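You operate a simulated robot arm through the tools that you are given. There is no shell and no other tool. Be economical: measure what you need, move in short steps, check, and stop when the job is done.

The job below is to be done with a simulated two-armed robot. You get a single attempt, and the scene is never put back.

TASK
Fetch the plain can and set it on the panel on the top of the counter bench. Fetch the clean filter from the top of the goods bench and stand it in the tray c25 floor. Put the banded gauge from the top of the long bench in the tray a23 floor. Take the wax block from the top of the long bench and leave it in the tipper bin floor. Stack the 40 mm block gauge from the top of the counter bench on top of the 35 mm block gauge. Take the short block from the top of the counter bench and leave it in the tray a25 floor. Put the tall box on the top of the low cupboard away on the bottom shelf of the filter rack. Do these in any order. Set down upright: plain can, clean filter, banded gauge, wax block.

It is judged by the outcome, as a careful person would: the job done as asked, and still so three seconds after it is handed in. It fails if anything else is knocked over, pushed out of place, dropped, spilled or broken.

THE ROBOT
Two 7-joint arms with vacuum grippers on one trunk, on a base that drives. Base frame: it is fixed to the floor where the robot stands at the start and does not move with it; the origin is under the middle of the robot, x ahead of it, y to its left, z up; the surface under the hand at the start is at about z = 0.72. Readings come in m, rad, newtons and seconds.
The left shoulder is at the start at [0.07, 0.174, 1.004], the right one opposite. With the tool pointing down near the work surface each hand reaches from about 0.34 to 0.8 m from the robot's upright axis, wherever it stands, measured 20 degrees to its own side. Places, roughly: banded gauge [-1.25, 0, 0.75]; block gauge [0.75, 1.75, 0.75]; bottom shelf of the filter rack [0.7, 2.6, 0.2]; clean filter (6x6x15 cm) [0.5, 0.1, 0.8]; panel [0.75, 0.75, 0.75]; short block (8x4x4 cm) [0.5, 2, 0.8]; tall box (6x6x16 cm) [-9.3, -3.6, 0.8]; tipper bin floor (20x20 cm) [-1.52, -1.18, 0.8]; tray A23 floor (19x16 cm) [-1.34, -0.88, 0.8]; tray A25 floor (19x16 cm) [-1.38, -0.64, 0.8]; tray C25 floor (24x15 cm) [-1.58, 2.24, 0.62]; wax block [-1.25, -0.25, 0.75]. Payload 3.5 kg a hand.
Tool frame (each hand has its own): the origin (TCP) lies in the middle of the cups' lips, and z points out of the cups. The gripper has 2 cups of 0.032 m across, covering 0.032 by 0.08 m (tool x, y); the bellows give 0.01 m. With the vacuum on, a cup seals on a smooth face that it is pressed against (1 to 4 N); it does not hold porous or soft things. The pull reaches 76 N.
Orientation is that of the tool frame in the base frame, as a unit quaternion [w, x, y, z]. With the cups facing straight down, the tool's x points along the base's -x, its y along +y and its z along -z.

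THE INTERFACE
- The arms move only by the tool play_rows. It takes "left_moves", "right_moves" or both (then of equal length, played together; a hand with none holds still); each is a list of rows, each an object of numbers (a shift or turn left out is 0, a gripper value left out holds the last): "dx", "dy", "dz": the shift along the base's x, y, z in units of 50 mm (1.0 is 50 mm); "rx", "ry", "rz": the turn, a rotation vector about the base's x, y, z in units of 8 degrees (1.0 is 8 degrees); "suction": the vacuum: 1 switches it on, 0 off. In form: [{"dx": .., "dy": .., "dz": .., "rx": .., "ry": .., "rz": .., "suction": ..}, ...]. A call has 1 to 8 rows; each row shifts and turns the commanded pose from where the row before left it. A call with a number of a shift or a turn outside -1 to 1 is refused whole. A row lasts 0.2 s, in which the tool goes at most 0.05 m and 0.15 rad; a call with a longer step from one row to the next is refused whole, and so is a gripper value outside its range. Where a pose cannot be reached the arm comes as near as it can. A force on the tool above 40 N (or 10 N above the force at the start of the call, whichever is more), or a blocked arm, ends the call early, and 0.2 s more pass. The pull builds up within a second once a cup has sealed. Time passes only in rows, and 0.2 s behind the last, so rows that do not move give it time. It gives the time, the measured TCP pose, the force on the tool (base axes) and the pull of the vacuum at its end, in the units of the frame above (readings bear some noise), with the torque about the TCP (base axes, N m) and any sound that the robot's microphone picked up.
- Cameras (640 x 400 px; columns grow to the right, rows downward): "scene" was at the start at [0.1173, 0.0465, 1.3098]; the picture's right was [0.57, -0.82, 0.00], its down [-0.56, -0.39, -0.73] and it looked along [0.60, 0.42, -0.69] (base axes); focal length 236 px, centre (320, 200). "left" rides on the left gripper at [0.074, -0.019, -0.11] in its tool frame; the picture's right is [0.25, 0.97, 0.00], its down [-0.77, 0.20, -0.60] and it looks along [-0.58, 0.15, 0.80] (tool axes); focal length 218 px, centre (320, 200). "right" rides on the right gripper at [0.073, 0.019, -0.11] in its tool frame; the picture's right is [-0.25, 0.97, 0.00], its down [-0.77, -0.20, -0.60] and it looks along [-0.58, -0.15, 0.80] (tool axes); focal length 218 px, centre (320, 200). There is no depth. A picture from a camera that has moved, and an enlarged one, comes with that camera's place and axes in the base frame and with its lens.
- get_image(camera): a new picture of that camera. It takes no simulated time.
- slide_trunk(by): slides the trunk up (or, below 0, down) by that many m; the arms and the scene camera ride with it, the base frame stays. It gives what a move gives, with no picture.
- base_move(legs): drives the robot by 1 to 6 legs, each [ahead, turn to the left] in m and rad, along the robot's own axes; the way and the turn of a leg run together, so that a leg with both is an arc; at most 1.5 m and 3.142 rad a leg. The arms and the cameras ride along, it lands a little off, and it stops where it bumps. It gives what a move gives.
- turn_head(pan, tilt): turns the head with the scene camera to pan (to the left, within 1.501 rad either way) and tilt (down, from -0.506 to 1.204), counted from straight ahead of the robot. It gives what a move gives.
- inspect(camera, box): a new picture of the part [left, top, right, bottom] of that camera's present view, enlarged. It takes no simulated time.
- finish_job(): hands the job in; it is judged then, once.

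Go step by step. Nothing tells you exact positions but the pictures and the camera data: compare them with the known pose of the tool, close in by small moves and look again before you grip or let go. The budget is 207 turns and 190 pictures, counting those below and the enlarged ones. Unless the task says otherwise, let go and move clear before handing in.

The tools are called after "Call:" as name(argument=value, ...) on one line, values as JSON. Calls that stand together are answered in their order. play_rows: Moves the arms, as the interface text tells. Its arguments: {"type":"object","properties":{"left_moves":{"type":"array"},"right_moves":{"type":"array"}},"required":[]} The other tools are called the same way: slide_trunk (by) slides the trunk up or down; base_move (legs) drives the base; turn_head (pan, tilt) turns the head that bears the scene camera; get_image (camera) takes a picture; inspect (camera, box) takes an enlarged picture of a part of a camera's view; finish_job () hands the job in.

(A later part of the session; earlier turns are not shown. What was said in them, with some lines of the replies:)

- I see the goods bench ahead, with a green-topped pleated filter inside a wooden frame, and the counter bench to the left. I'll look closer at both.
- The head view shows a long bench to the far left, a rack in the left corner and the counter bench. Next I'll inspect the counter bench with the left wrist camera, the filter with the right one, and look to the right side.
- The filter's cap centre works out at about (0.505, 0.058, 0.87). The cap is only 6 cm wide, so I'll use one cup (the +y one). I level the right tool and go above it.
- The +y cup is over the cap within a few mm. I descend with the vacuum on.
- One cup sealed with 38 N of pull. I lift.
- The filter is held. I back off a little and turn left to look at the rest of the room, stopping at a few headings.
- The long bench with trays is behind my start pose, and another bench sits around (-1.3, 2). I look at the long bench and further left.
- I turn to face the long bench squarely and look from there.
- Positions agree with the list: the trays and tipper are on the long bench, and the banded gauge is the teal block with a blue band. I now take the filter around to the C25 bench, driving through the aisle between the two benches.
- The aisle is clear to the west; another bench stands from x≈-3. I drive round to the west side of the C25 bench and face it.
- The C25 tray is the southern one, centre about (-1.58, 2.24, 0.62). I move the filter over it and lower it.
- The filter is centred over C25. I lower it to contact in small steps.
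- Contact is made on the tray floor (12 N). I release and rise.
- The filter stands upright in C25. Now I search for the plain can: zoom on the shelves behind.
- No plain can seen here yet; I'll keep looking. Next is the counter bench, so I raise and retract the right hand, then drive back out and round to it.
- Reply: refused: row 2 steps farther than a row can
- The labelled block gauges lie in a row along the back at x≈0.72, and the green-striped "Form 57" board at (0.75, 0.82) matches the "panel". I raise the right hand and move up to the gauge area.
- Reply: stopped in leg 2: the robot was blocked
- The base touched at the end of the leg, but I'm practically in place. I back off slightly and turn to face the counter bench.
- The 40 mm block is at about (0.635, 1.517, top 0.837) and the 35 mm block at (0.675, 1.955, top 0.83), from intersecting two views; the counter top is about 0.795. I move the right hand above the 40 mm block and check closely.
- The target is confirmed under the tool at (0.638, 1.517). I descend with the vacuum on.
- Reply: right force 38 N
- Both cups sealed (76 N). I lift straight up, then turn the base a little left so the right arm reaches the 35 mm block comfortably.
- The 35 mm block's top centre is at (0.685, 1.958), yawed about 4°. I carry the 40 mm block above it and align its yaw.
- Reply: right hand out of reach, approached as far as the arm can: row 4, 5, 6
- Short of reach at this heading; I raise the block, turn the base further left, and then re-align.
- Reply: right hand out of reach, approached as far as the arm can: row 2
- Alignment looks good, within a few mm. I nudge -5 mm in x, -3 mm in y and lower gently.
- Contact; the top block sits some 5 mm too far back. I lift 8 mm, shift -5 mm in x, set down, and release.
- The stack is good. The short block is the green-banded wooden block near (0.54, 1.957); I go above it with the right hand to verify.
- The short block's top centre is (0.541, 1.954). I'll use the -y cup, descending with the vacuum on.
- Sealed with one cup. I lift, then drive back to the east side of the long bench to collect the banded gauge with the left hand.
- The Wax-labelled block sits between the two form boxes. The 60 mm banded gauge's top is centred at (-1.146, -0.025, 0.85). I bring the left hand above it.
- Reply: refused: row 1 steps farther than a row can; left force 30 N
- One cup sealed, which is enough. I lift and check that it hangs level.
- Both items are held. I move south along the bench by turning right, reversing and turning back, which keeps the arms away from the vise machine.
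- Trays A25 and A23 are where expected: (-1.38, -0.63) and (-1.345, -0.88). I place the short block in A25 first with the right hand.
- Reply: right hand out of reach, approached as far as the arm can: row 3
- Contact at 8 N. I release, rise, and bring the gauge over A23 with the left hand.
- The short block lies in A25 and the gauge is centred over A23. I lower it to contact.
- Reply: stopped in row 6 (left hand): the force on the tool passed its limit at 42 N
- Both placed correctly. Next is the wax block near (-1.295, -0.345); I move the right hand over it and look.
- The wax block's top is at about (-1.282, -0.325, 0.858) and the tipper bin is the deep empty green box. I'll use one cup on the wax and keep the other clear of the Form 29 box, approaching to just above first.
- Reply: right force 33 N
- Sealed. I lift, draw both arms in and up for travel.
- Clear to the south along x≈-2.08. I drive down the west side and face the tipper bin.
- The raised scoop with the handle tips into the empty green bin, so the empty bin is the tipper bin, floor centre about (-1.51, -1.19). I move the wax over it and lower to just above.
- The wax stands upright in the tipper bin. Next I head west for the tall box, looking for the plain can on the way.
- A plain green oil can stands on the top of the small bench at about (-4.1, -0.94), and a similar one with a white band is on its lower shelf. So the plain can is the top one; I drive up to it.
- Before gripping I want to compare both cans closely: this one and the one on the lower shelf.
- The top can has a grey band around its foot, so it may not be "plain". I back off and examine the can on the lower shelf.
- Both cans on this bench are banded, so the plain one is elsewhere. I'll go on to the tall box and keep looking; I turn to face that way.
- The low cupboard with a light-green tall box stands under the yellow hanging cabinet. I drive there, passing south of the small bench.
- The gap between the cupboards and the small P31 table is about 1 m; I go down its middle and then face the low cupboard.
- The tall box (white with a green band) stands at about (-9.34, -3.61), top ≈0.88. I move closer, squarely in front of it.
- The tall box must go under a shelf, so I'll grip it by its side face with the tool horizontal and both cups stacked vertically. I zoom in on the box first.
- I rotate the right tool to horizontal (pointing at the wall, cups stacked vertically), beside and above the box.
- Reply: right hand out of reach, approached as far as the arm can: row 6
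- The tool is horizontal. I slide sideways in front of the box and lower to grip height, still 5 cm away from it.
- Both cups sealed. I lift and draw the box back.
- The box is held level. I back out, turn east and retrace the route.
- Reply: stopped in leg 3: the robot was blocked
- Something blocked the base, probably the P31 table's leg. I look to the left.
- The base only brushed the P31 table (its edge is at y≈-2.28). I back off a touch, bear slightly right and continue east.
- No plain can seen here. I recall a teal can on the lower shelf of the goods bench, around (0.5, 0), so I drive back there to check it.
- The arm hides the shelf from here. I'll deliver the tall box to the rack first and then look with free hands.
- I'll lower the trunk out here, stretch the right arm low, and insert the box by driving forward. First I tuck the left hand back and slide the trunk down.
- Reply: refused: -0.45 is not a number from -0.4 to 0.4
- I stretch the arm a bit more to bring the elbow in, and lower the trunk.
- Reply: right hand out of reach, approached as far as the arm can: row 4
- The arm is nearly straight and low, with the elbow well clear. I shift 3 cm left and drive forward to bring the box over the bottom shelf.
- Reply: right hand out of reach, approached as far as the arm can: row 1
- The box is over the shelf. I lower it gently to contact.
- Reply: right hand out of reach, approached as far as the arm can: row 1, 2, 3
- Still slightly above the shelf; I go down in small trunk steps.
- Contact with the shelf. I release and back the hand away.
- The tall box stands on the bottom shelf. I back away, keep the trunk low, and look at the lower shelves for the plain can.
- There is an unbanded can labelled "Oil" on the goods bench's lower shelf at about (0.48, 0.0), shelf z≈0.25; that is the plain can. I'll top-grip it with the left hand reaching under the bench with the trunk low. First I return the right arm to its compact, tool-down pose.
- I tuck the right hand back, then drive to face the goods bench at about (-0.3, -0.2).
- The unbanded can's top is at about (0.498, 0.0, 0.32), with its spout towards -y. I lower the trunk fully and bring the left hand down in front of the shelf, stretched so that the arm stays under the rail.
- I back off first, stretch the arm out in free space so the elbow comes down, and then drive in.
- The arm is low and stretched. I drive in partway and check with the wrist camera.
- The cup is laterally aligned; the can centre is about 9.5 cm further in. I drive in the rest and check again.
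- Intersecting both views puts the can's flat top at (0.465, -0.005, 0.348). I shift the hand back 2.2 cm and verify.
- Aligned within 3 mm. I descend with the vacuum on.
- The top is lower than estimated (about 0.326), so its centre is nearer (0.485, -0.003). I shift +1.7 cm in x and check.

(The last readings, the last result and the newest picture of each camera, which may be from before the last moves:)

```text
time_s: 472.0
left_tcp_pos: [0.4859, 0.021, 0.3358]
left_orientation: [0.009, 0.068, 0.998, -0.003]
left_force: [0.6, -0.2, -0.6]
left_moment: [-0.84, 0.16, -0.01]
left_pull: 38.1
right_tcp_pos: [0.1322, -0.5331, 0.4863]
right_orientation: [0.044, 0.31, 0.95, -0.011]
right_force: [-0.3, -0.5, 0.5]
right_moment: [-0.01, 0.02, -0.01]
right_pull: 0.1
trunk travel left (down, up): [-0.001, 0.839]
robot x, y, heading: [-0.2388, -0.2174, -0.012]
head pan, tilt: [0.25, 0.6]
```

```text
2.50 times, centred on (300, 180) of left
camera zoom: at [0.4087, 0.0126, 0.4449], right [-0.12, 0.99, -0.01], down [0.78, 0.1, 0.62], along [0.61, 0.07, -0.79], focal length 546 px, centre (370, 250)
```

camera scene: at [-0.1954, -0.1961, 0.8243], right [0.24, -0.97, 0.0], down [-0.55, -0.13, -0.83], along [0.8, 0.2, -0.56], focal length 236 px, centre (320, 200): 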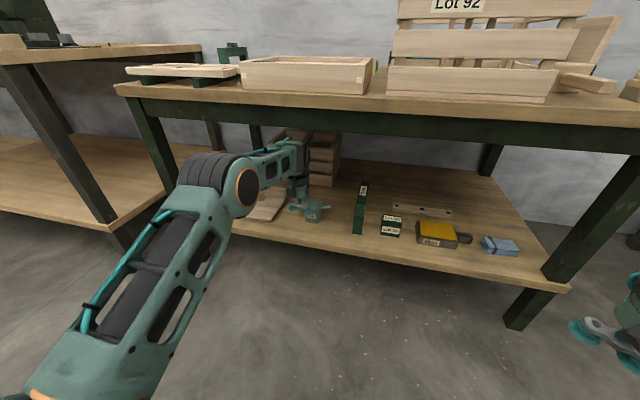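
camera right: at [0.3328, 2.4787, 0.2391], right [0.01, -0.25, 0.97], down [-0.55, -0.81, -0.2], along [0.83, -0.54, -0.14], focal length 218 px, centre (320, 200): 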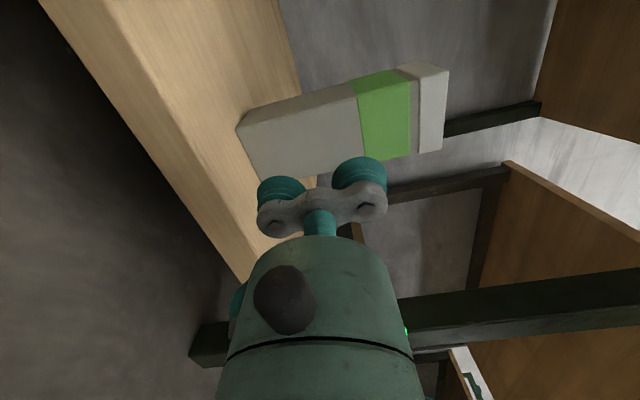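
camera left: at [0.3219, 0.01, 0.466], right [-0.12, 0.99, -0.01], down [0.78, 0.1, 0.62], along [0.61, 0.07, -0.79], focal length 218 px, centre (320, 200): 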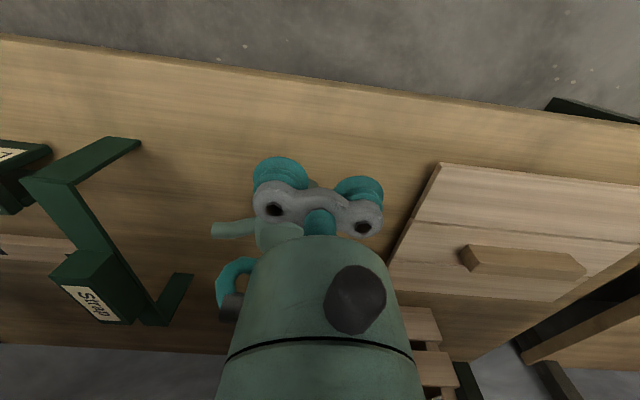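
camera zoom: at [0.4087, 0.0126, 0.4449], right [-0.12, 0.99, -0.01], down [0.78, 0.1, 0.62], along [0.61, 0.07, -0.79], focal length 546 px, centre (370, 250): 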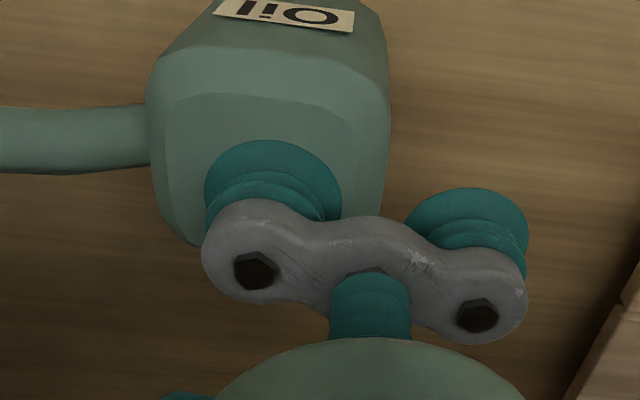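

The cup sealed (38 N). I lift 2.5 cm and back the base straight out.

Call:
play_rows(left_moves=[{"dz": 0.15}, {"dz": 0.15}, {"dz": 0.2}, {}])

Call:
base_move(legs=[[-0.33, 0]])

Call:
get_image(camera="scene")

```text
time_s: 473.0
left_tcp_pos: [0.4881, 0.0216, 0.3603]
left_orientation: [0.009, 0.068, 0.998, -0.003]
left_force: [0.1, -1.1, -1.3]
left_moment: [-0.83, 0.1, -0.03]
left_pull: 37.8
right_tcp_pos: [0.1324, -0.5331, 0.4861]
right_orientation: [0.045, 0.31, 0.949, -0.012]
right_force: [0.6, -0.1, 0.4]
right_moment: [0.03, -0.01, 0.0]
right_pull: 0.0
trunk travel left (down, up): [-0.001, 0.839]
robot x, y, heading: [-0.238, -0.2123, -0.008]
head pan, tilt: [0.25, 0.6]
```

```text
time_s: 475.1
left_tcp_pos: [0.1596, 0.0217, 0.361]
left_orientation: [0.01, 0.071, 0.997, -0.002]
left_force: [0.0, 0.5, -0.7]
left_moment: [-0.82, 0.1, -0.01]
left_pull: 38.3
right_tcp_pos: [-0.1972, -0.5316, 0.4863]
right_orientation: [0.044, 0.314, 0.948, -0.012]
right_force: [0.7, 0.8, -0.6]
right_moment: [-0.01, -0.01, 0.0]
right_pull: 0.0
trunk travel left (down, up): [-0.001, 0.839]
robot x, y, heading: [-0.5695, -0.2159, -0.013]
head pan, tilt: [0.25, 0.6]
```

```text
32 pictures are left
camera scene: at [-0.432, -0.1937, 0.8243], right [0.23, -0.97, 0.0], down [-0.55, -0.13, -0.82], along [0.8, 0.19, -0.57], focal length 236 px, centre (320, 200)
```

scene: 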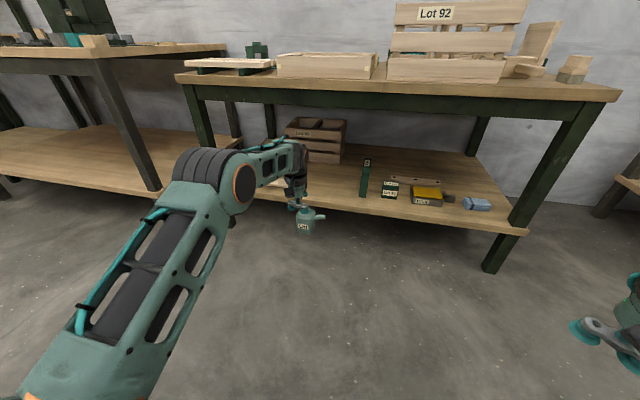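

The plain can is out. I raise the trunk, retract the left arm and drive to the counter bench in front of the panel.

Call:
play_rows(left_moves=[{"dx": -0.8, "dz": 0.4}, {"dx": -0.8, "dz": 0.4}, {"dx": -0.8, "dz": 0.4}, {"dx": -0.8, "dz": 0.4}, {"dx": -0.6, "dz": 0.4}])

Call:
slide_trunk(by=0.4)

Call:
slide_trunk(by=0.18)

Call:
base_move(legs=[[0, 1.05], [0.99, 0], [0, -1.038]])

Call:
turn_head(pan=0.2, tilt=0.75)

Call:
get_image(camera="scene")

Call:
get_image(camera="left")

```text
time_s: 476.3
left_tcp_pos: [-0.0294, 0.0215, 0.4602]
left_orientation: [0.009, 0.071, 0.997, -0.003]
left_force: [0.4, -0.2, -1.3]
left_moment: [-0.83, 0.13, 0.01]
left_pull: 37.8
right_tcp_pos: [-0.1973, -0.5314, 0.4859]
right_orientation: [0.045, 0.313, 0.949, -0.012]
right_force: [-0.9, 0.0, -0.1]
right_moment: [-0.01, 0.0, -0.01]
right_pull: 0.0
trunk travel left (down, up): [-0.001, 0.839]
robot x, y, heading: [-0.5697, -0.2142, -0.015]
head pan, tilt: [0.25, 0.6]
```

```text
time_s: 480.2
left_tcp_pos: [-0.0285, 0.0224, 0.8595]
left_orientation: [0.009, 0.071, 0.997, -0.003]
left_force: [-0.3, 0.5, -0.4]
left_moment: [-0.85, 0.11, -0.03]
left_pull: 38.4
right_tcp_pos: [-0.1975, -0.5317, 0.8866]
right_orientation: [0.045, 0.314, 0.948, -0.012]
right_force: [-0.3, -0.6, 0.6]
right_moment: [-0.01, 0.04, 0.02]
right_pull: 0.0
trunk travel left (down, up): [-0.401, 0.439]
robot x, y, heading: [-0.5656, -0.2129, -0.017]
head pan, tilt: [0.25, 0.6]
```

```text
time_s: 482.2
left_tcp_pos: [-0.0289, 0.022, 1.0389]
left_orientation: [0.009, 0.07, 0.997, -0.003]
left_force: [-0.2, 0.3, -0.6]
left_moment: [-0.86, 0.13, -0.03]
left_pull: 37.5
right_tcp_pos: [-0.1977, -0.5316, 1.0672]
right_orientation: [0.044, 0.314, 0.948, -0.013]
right_force: [-0.5, -0.1, -0.6]
right_moment: [0.02, 0.01, -0.03]
right_pull: 0.1
trunk travel left (down, up): [-0.581, 0.259]
robot x, y, heading: [-0.5679, -0.2106, -0.02]
head pan, tilt: [0.25, 0.6]
```

```text
time_s: 492.7
left_tcp_pos: [0.4831, 0.8736, 1.0396]
left_orientation: [0.01, 0.079, 0.997, -0.003]
left_force: [0.7, -0.4, -2.0]
left_moment: [-0.86, 0.12, 0.0]
left_pull: 38.1
right_tcp_pos: [0.3039, 0.3229, 1.0664]
right_orientation: [0.044, 0.322, 0.946, -0.013]
right_force: [-0.1, 0.0, -1.0]
right_moment: [-0.05, 0.0, 0.02]
right_pull: 0.0
trunk travel left (down, up): [-0.581, 0.259]
robot x, y, heading: [-0.0604, 0.6518, -0.031]
head pan, tilt: [0.25, 0.6]
```

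```text
time_s: 493.4
left_tcp_pos: [0.4807, 0.8736, 1.0394]
left_orientation: [0.009, 0.079, 0.997, -0.003]
left_force: [-0.4, -0.1, -1.1]
left_moment: [-0.83, 0.11, -0.01]
left_pull: 37.9
right_tcp_pos: [0.3046, 0.3244, 1.0665]
right_orientation: [0.044, 0.322, 0.946, -0.011]
right_force: [0.0, -0.2, -0.5]
right_moment: [-0.02, 0.0, -0.03]
right_pull: 0.1
trunk travel left (down, up): [-0.581, 0.259]
robot x, y, heading: [-0.0599, 0.6493, -0.027]
head pan, tilt: [0.201, 0.75]
```

```text
31 pictures are left
camera scene: at [0.0704, 0.6597, 1.3915], right [0.17, -0.99, 0.0], down [-0.67, -0.11, -0.73], along [0.72, 0.12, -0.68], focal length 236 px, centre (320, 200)
```

scene: 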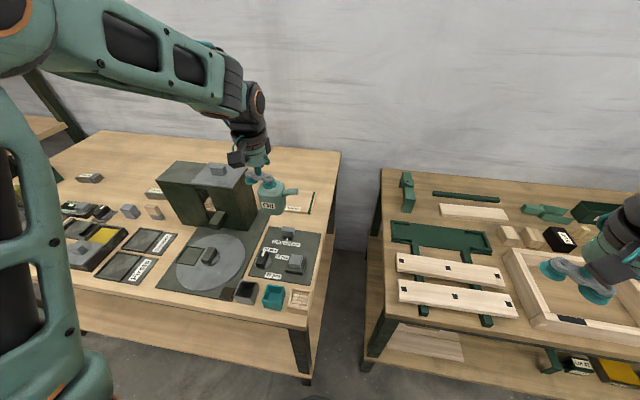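

```text
30 pictures are left
camera left: at [0.4038, 0.8667, 1.1492], right [-0.1, 1.0, -0.01], down [0.78, 0.08, 0.62], along [0.62, 0.05, -0.79], focal length 218 px, centre (320, 200)
```

left: 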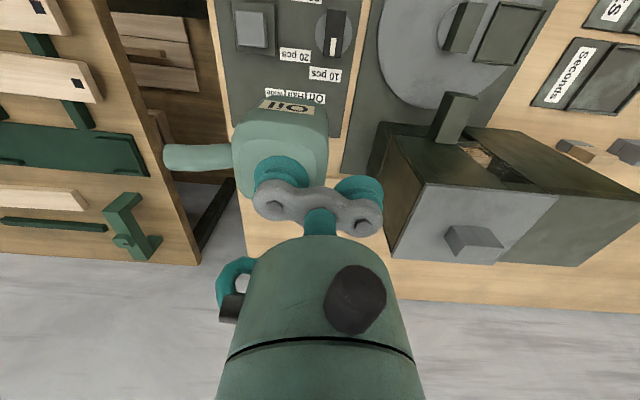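

The panel ("Form 57" board) spans x 0.61–0.72, y 0.79–0.92, beside the tall machine (wall at y≈0.945). I'll set the can at (0.665, 0.83); first I move above it and partway down.

Call:
play_rows(left_moves=[{"dx": 0.75, "dy": -0.08}, {"dx": 0.75, "dy": -0.08}, {"dx": 0.75, "dy": -0.08}, {"dx": 0.75, "dy": -0.08}, {"dx": 0.76, "dy": -0.07}, {"dz": -0.8}, {"dz": -0.8}, {}])

Call:
inspect(camera="scene", box=[200, 120, 360, 240])

Call:
get_image(camera="left")

```text
time_s: 495.2
left_tcp_pos: [0.6693, 0.8529, 0.9619]
left_orientation: [0.009, 0.078, 0.997, -0.004]
left_force: [-0.5, -0.2, -0.9]
left_moment: [-0.89, 0.18, 0.0]
left_pull: 37.5
right_tcp_pos: [0.3023, 0.3233, 1.0669]
right_orientation: [0.045, 0.322, 0.946, -0.012]
right_force: [-0.1, 0.9, 0.9]
right_moment: [0.01, -0.02, -0.01]
right_pull: 0.1
trunk travel left (down, up): [-0.581, 0.259]
robot x, y, heading: [-0.0597, 0.6482, -0.032]
head pan, tilt: [0.201, 0.75]
```

```text
3.33 times, centred on (280, 180) of scene
camera zoom: at [0.0697, 0.6597, 1.3915], right [0.17, -0.99, 0.0], down [-0.67, -0.11, -0.73], along [0.72, 0.12, -0.68], focal length 788 px, centre (453, 267)
```

zoom: 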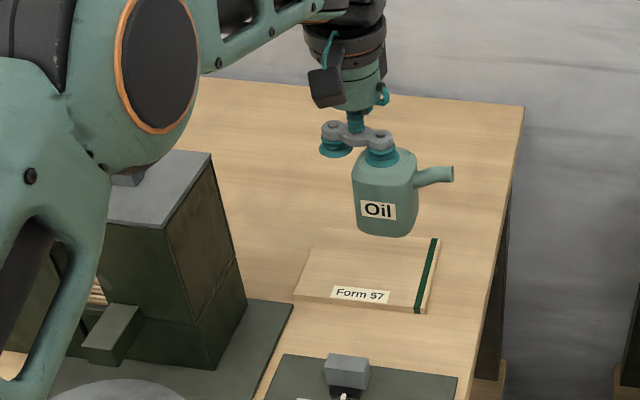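

```text
28 pictures are left
camera left: at [0.5919, 0.8465, 1.0703], right [-0.1, 1.0, -0.01], down [0.78, 0.08, 0.62], along [0.62, 0.05, -0.79], focal length 218 px, centre (320, 200)
```

left: 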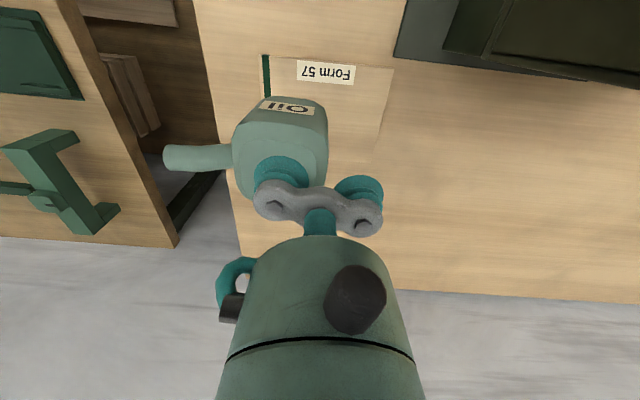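

Clear of the machine. I centre a little more (+8 mm x, +18 mm y) and lower to contact.

Call:
play_rows(left_moves=[{"dx": 0.16, "dy": 0.36}, {"dz": -0.6}, {"dz": -0.3}, {"dz": -0.12}, {"dz": -0.1}, {}])

Call:
inspect(camera="scene", box=[240, 140, 340, 230])

```text
time_s: 496.6
left_tcp_pos: [0.6774, 0.8742, 0.9055]
left_orientation: [0.009, 0.078, 0.997, -0.004]
left_force: [-0.2, 1.1, -1.3]
left_moment: [-0.85, 0.09, -0.03]
left_pull: 37.6
right_tcp_pos: [0.3039, 0.3241, 1.0658]
right_orientation: [0.045, 0.321, 0.946, -0.012]
right_force: [0.5, 0.0, 0.2]
right_moment: [0.01, 0.01, 0.02]
right_pull: 0.0
trunk travel left (down, up): [-0.581, 0.259]
robot x, y, heading: [-0.0588, 0.6485, -0.034]
head pan, tilt: [0.201, 0.75]
```

```text
4.44 times, centred on (290, 185) of scene
camera zoom: at [0.0703, 0.66, 1.3914], right [0.17, -0.99, 0.0], down [-0.67, -0.11, -0.73], along [0.72, 0.12, -0.68], focal length 1051 px, centre (453, 267)
```

zoom: 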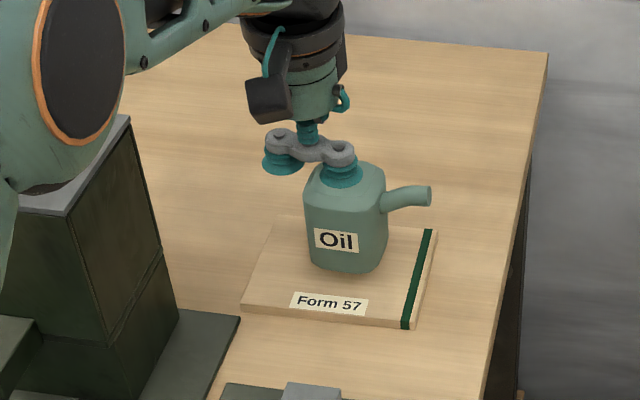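

Nearly there; I continue down in 4–5 mm steps.

Call:
play_rows(left_moves=[{"dz": -0.1}, {"dz": -0.06}, {}])

```text
time_s: 497.4
left_tcp_pos: [0.6777, 0.8721, 0.8945]
left_orientation: [0.01, 0.078, 0.997, -0.003]
left_force: [0.3, 0.2, -1.9]
left_moment: [-0.84, 0.15, 0.01]
left_pull: 37.4
right_tcp_pos: [0.3032, 0.3237, 1.0667]
right_orientation: [0.044, 0.322, 0.946, -0.012]
right_force: [0.0, 0.3, 0.4]
right_moment: [0.01, 0.06, 0.0]
right_pull: 0.1
trunk travel left (down, up): [-0.581, 0.259]
robot x, y, heading: [-0.0607, 0.6483, -0.03]
head pan, tilt: [0.201, 0.75]
```

Call:
play_rows(left_moves=[{"dz": -0.08}, {"dz": -0.06}, {}])

Call:
inspect(camera="scene", box=[240, 140, 340, 230])

```text
time_s: 498.2
left_tcp_pos: [0.6783, 0.8721, 0.8887]
left_orientation: [0.01, 0.078, 0.997, -0.003]
left_force: [-0.1, 0.2, -2.4]
left_moment: [-0.84, 0.13, 0.0]
left_pull: 37.4
right_tcp_pos: [0.3042, 0.3233, 1.0667]
right_orientation: [0.044, 0.322, 0.946, -0.012]
right_force: [0.7, -0.5, -0.3]
right_moment: [0.02, -0.02, -0.03]
right_pull: 0.1
trunk travel left (down, up): [-0.581, 0.259]
robot x, y, heading: [-0.0605, 0.6446, -0.032]
head pan, tilt: [0.201, 0.75]
```

```text
4.44 times, centred on (290, 185) of scene
camera zoom: at [0.0704, 0.6598, 1.3914], right [0.17, -0.99, 0.0], down [-0.67, -0.11, -0.73], along [0.72, 0.12, -0.68], focal length 1051 px, centre (453, 267)
```

zoom: 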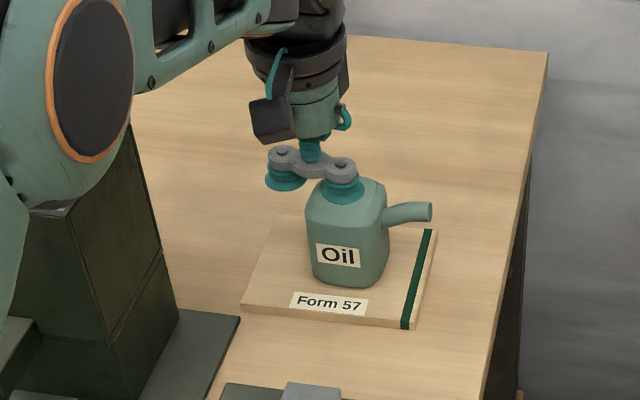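

Call:
play_rows(left_moves=[{"dz": -0.08}, {}, {}])

Call:
play_rows(left_moves=[{"dz": -0.08}, {}, {}])

```text
time_s: 499.0
left_tcp_pos: [0.6778, 0.8719, 0.8853]
left_orientation: [0.011, 0.078, 0.997, -0.004]
left_force: [1.8, 1.0, 3.6]
left_moment: [-1.01, 0.13, 0.01]
left_pull: 37.7
right_tcp_pos: [0.3018, 0.3231, 1.0662]
right_orientation: [0.044, 0.322, 0.946, -0.012]
right_force: [1.0, 0.0, -0.6]
right_moment: [-0.01, 0.0, -0.01]
right_pull: 0.0
trunk travel left (down, up): [-0.581, 0.259]
robot x, y, heading: [-0.0626, 0.6489, -0.031]
head pan, tilt: [0.201, 0.75]
```

```text
time_s: 499.8
left_tcp_pos: [0.6771, 0.8716, 0.8844]
left_orientation: [0.011, 0.078, 0.997, -0.002]
left_force: [10.1, 3.9, 24.8]
left_moment: [-1.28, 0.27, 0.11]
left_pull: 37.7
right_tcp_pos: [0.302, 0.323, 1.0671]
right_orientation: [0.045, 0.321, 0.946, -0.012]
right_force: [-0.6, 0.6, 0.1]
right_moment: [-0.01, -0.01, 0.04]
right_pull: 0.0
trunk travel left (down, up): [-0.581, 0.259]
robot x, y, heading: [-0.0599, 0.6485, -0.031]
head pan, tilt: [0.201, 0.75]
```

Firm contact. I ease 3 mm, release and rise clear.

Call:
play_rows(left_moves=[{"dz": 0.06}, {"suction": 0}, {}, {}, {"dz": 0.15}, {"dz": 0.4}, {"dz": 1}, {"dz": 1}])

Call:
play_rows(left_moves=[{"dz": 0.8}, {"dx": -0.8}, {"dx": -0.8}, {"dx": -0.8}, {"dx": -0.8}])

Call:
inspect(camera="scene", box=[200, 140, 360, 260])

Call:
get_image(camera="scene")

```text
time_s: 501.6
left_tcp_pos: [0.6789, 0.8709, 1.0134]
left_orientation: [0.009, 0.079, 0.997, -0.003]
left_force: [0.4, 0.4, 0.1]
left_moment: [0.01, 0.0, 0.02]
left_pull: 0.1
right_tcp_pos: [0.3033, 0.3233, 1.0666]
right_orientation: [0.044, 0.323, 0.945, -0.012]
right_force: [0.0, 0.8, -0.2]
right_moment: [-0.02, 0.0, -0.01]
right_pull: 0.0
trunk travel left (down, up): [-0.581, 0.259]
robot x, y, heading: [-0.0567, 0.6491, -0.035]
head pan, tilt: [0.201, 0.75]
```

```text
time_s: 502.8
left_tcp_pos: [0.5158, 0.873, 1.0545]
left_orientation: [0.011, 0.078, 0.997, -0.003]
left_force: [-1.4, 0.5, -0.8]
left_moment: [0.01, -0.02, 0.01]
left_pull: 0.2
right_tcp_pos: [0.302, 0.3234, 1.0678]
right_orientation: [0.046, 0.322, 0.946, -0.013]
right_force: [0.9, 0.3, -0.2]
right_moment: [0.0, -0.05, 0.01]
right_pull: 0.0
trunk travel left (down, up): [-0.581, 0.259]
robot x, y, heading: [-0.057, 0.6461, -0.033]
head pan, tilt: [0.201, 0.75]
```

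```text
3.33 times, centred on (280, 200) of scene
camera zoom: at [0.0679, 0.6599, 1.3917], right [0.17, -0.99, 0.0], down [-0.67, -0.11, -0.73], along [0.72, 0.12, -0.68], focal length 788 px, centre (453, 200)
```

zoom: 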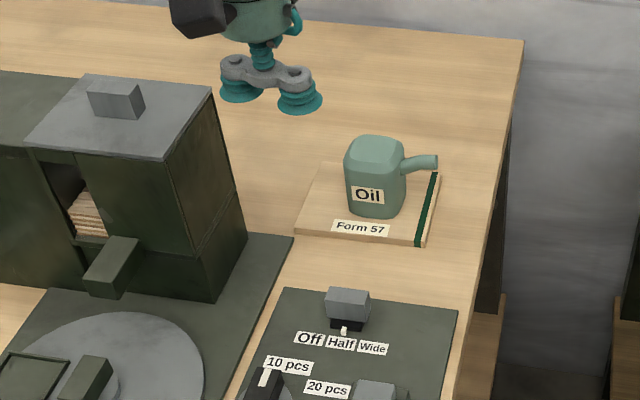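

```text
24 pictures are left
camera scene: at [0.0679, 0.6599, 1.3917], right [0.17, -0.99, 0.0], down [-0.67, -0.11, -0.73], along [0.72, 0.12, -0.68], focal length 236 px, centre (320, 200)
```

scene: 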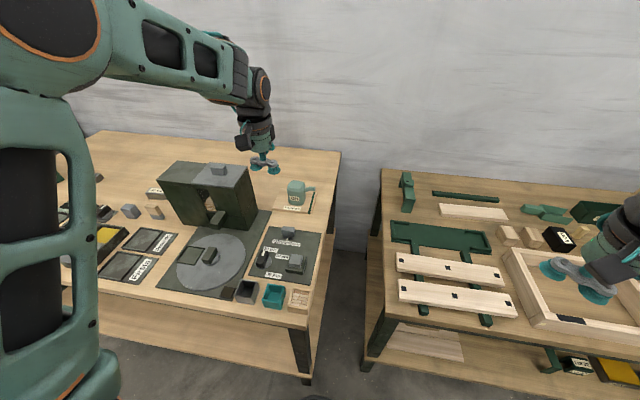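

All seven items are in place and both hands are clear with no suction on, so I'm handing the job in.

Call:
finish_job()

```text
The job is handed in.
```

All seven jobs are done and handed in:
- **Plain can:** upright on the panel.
- **Clean filter:** standing in tray C25.
- **Banded gauge:** upright in tray A23.
- **Wax block:** upright in the tipper bin.
- **40 mm block gauge:** stacked on the 35 mm one.
- **Short block:** in tray A25.
- **Tall box:** on the bottom shelf of the filter rack.

Three choices were my own reading:
- **Can:** I took the unbanded can labelled "Oil" as the plain one.
- **Panel:** I used the board marked "Form 57".
- **Short block:** the block I moved measured nearer 6 cm than the listed 8 cm.

The base also stopped against something twice: once by the counter bench and once, probably, on the table with the P31 box near the low cupboard. I saw nothing knocked over or out of place.
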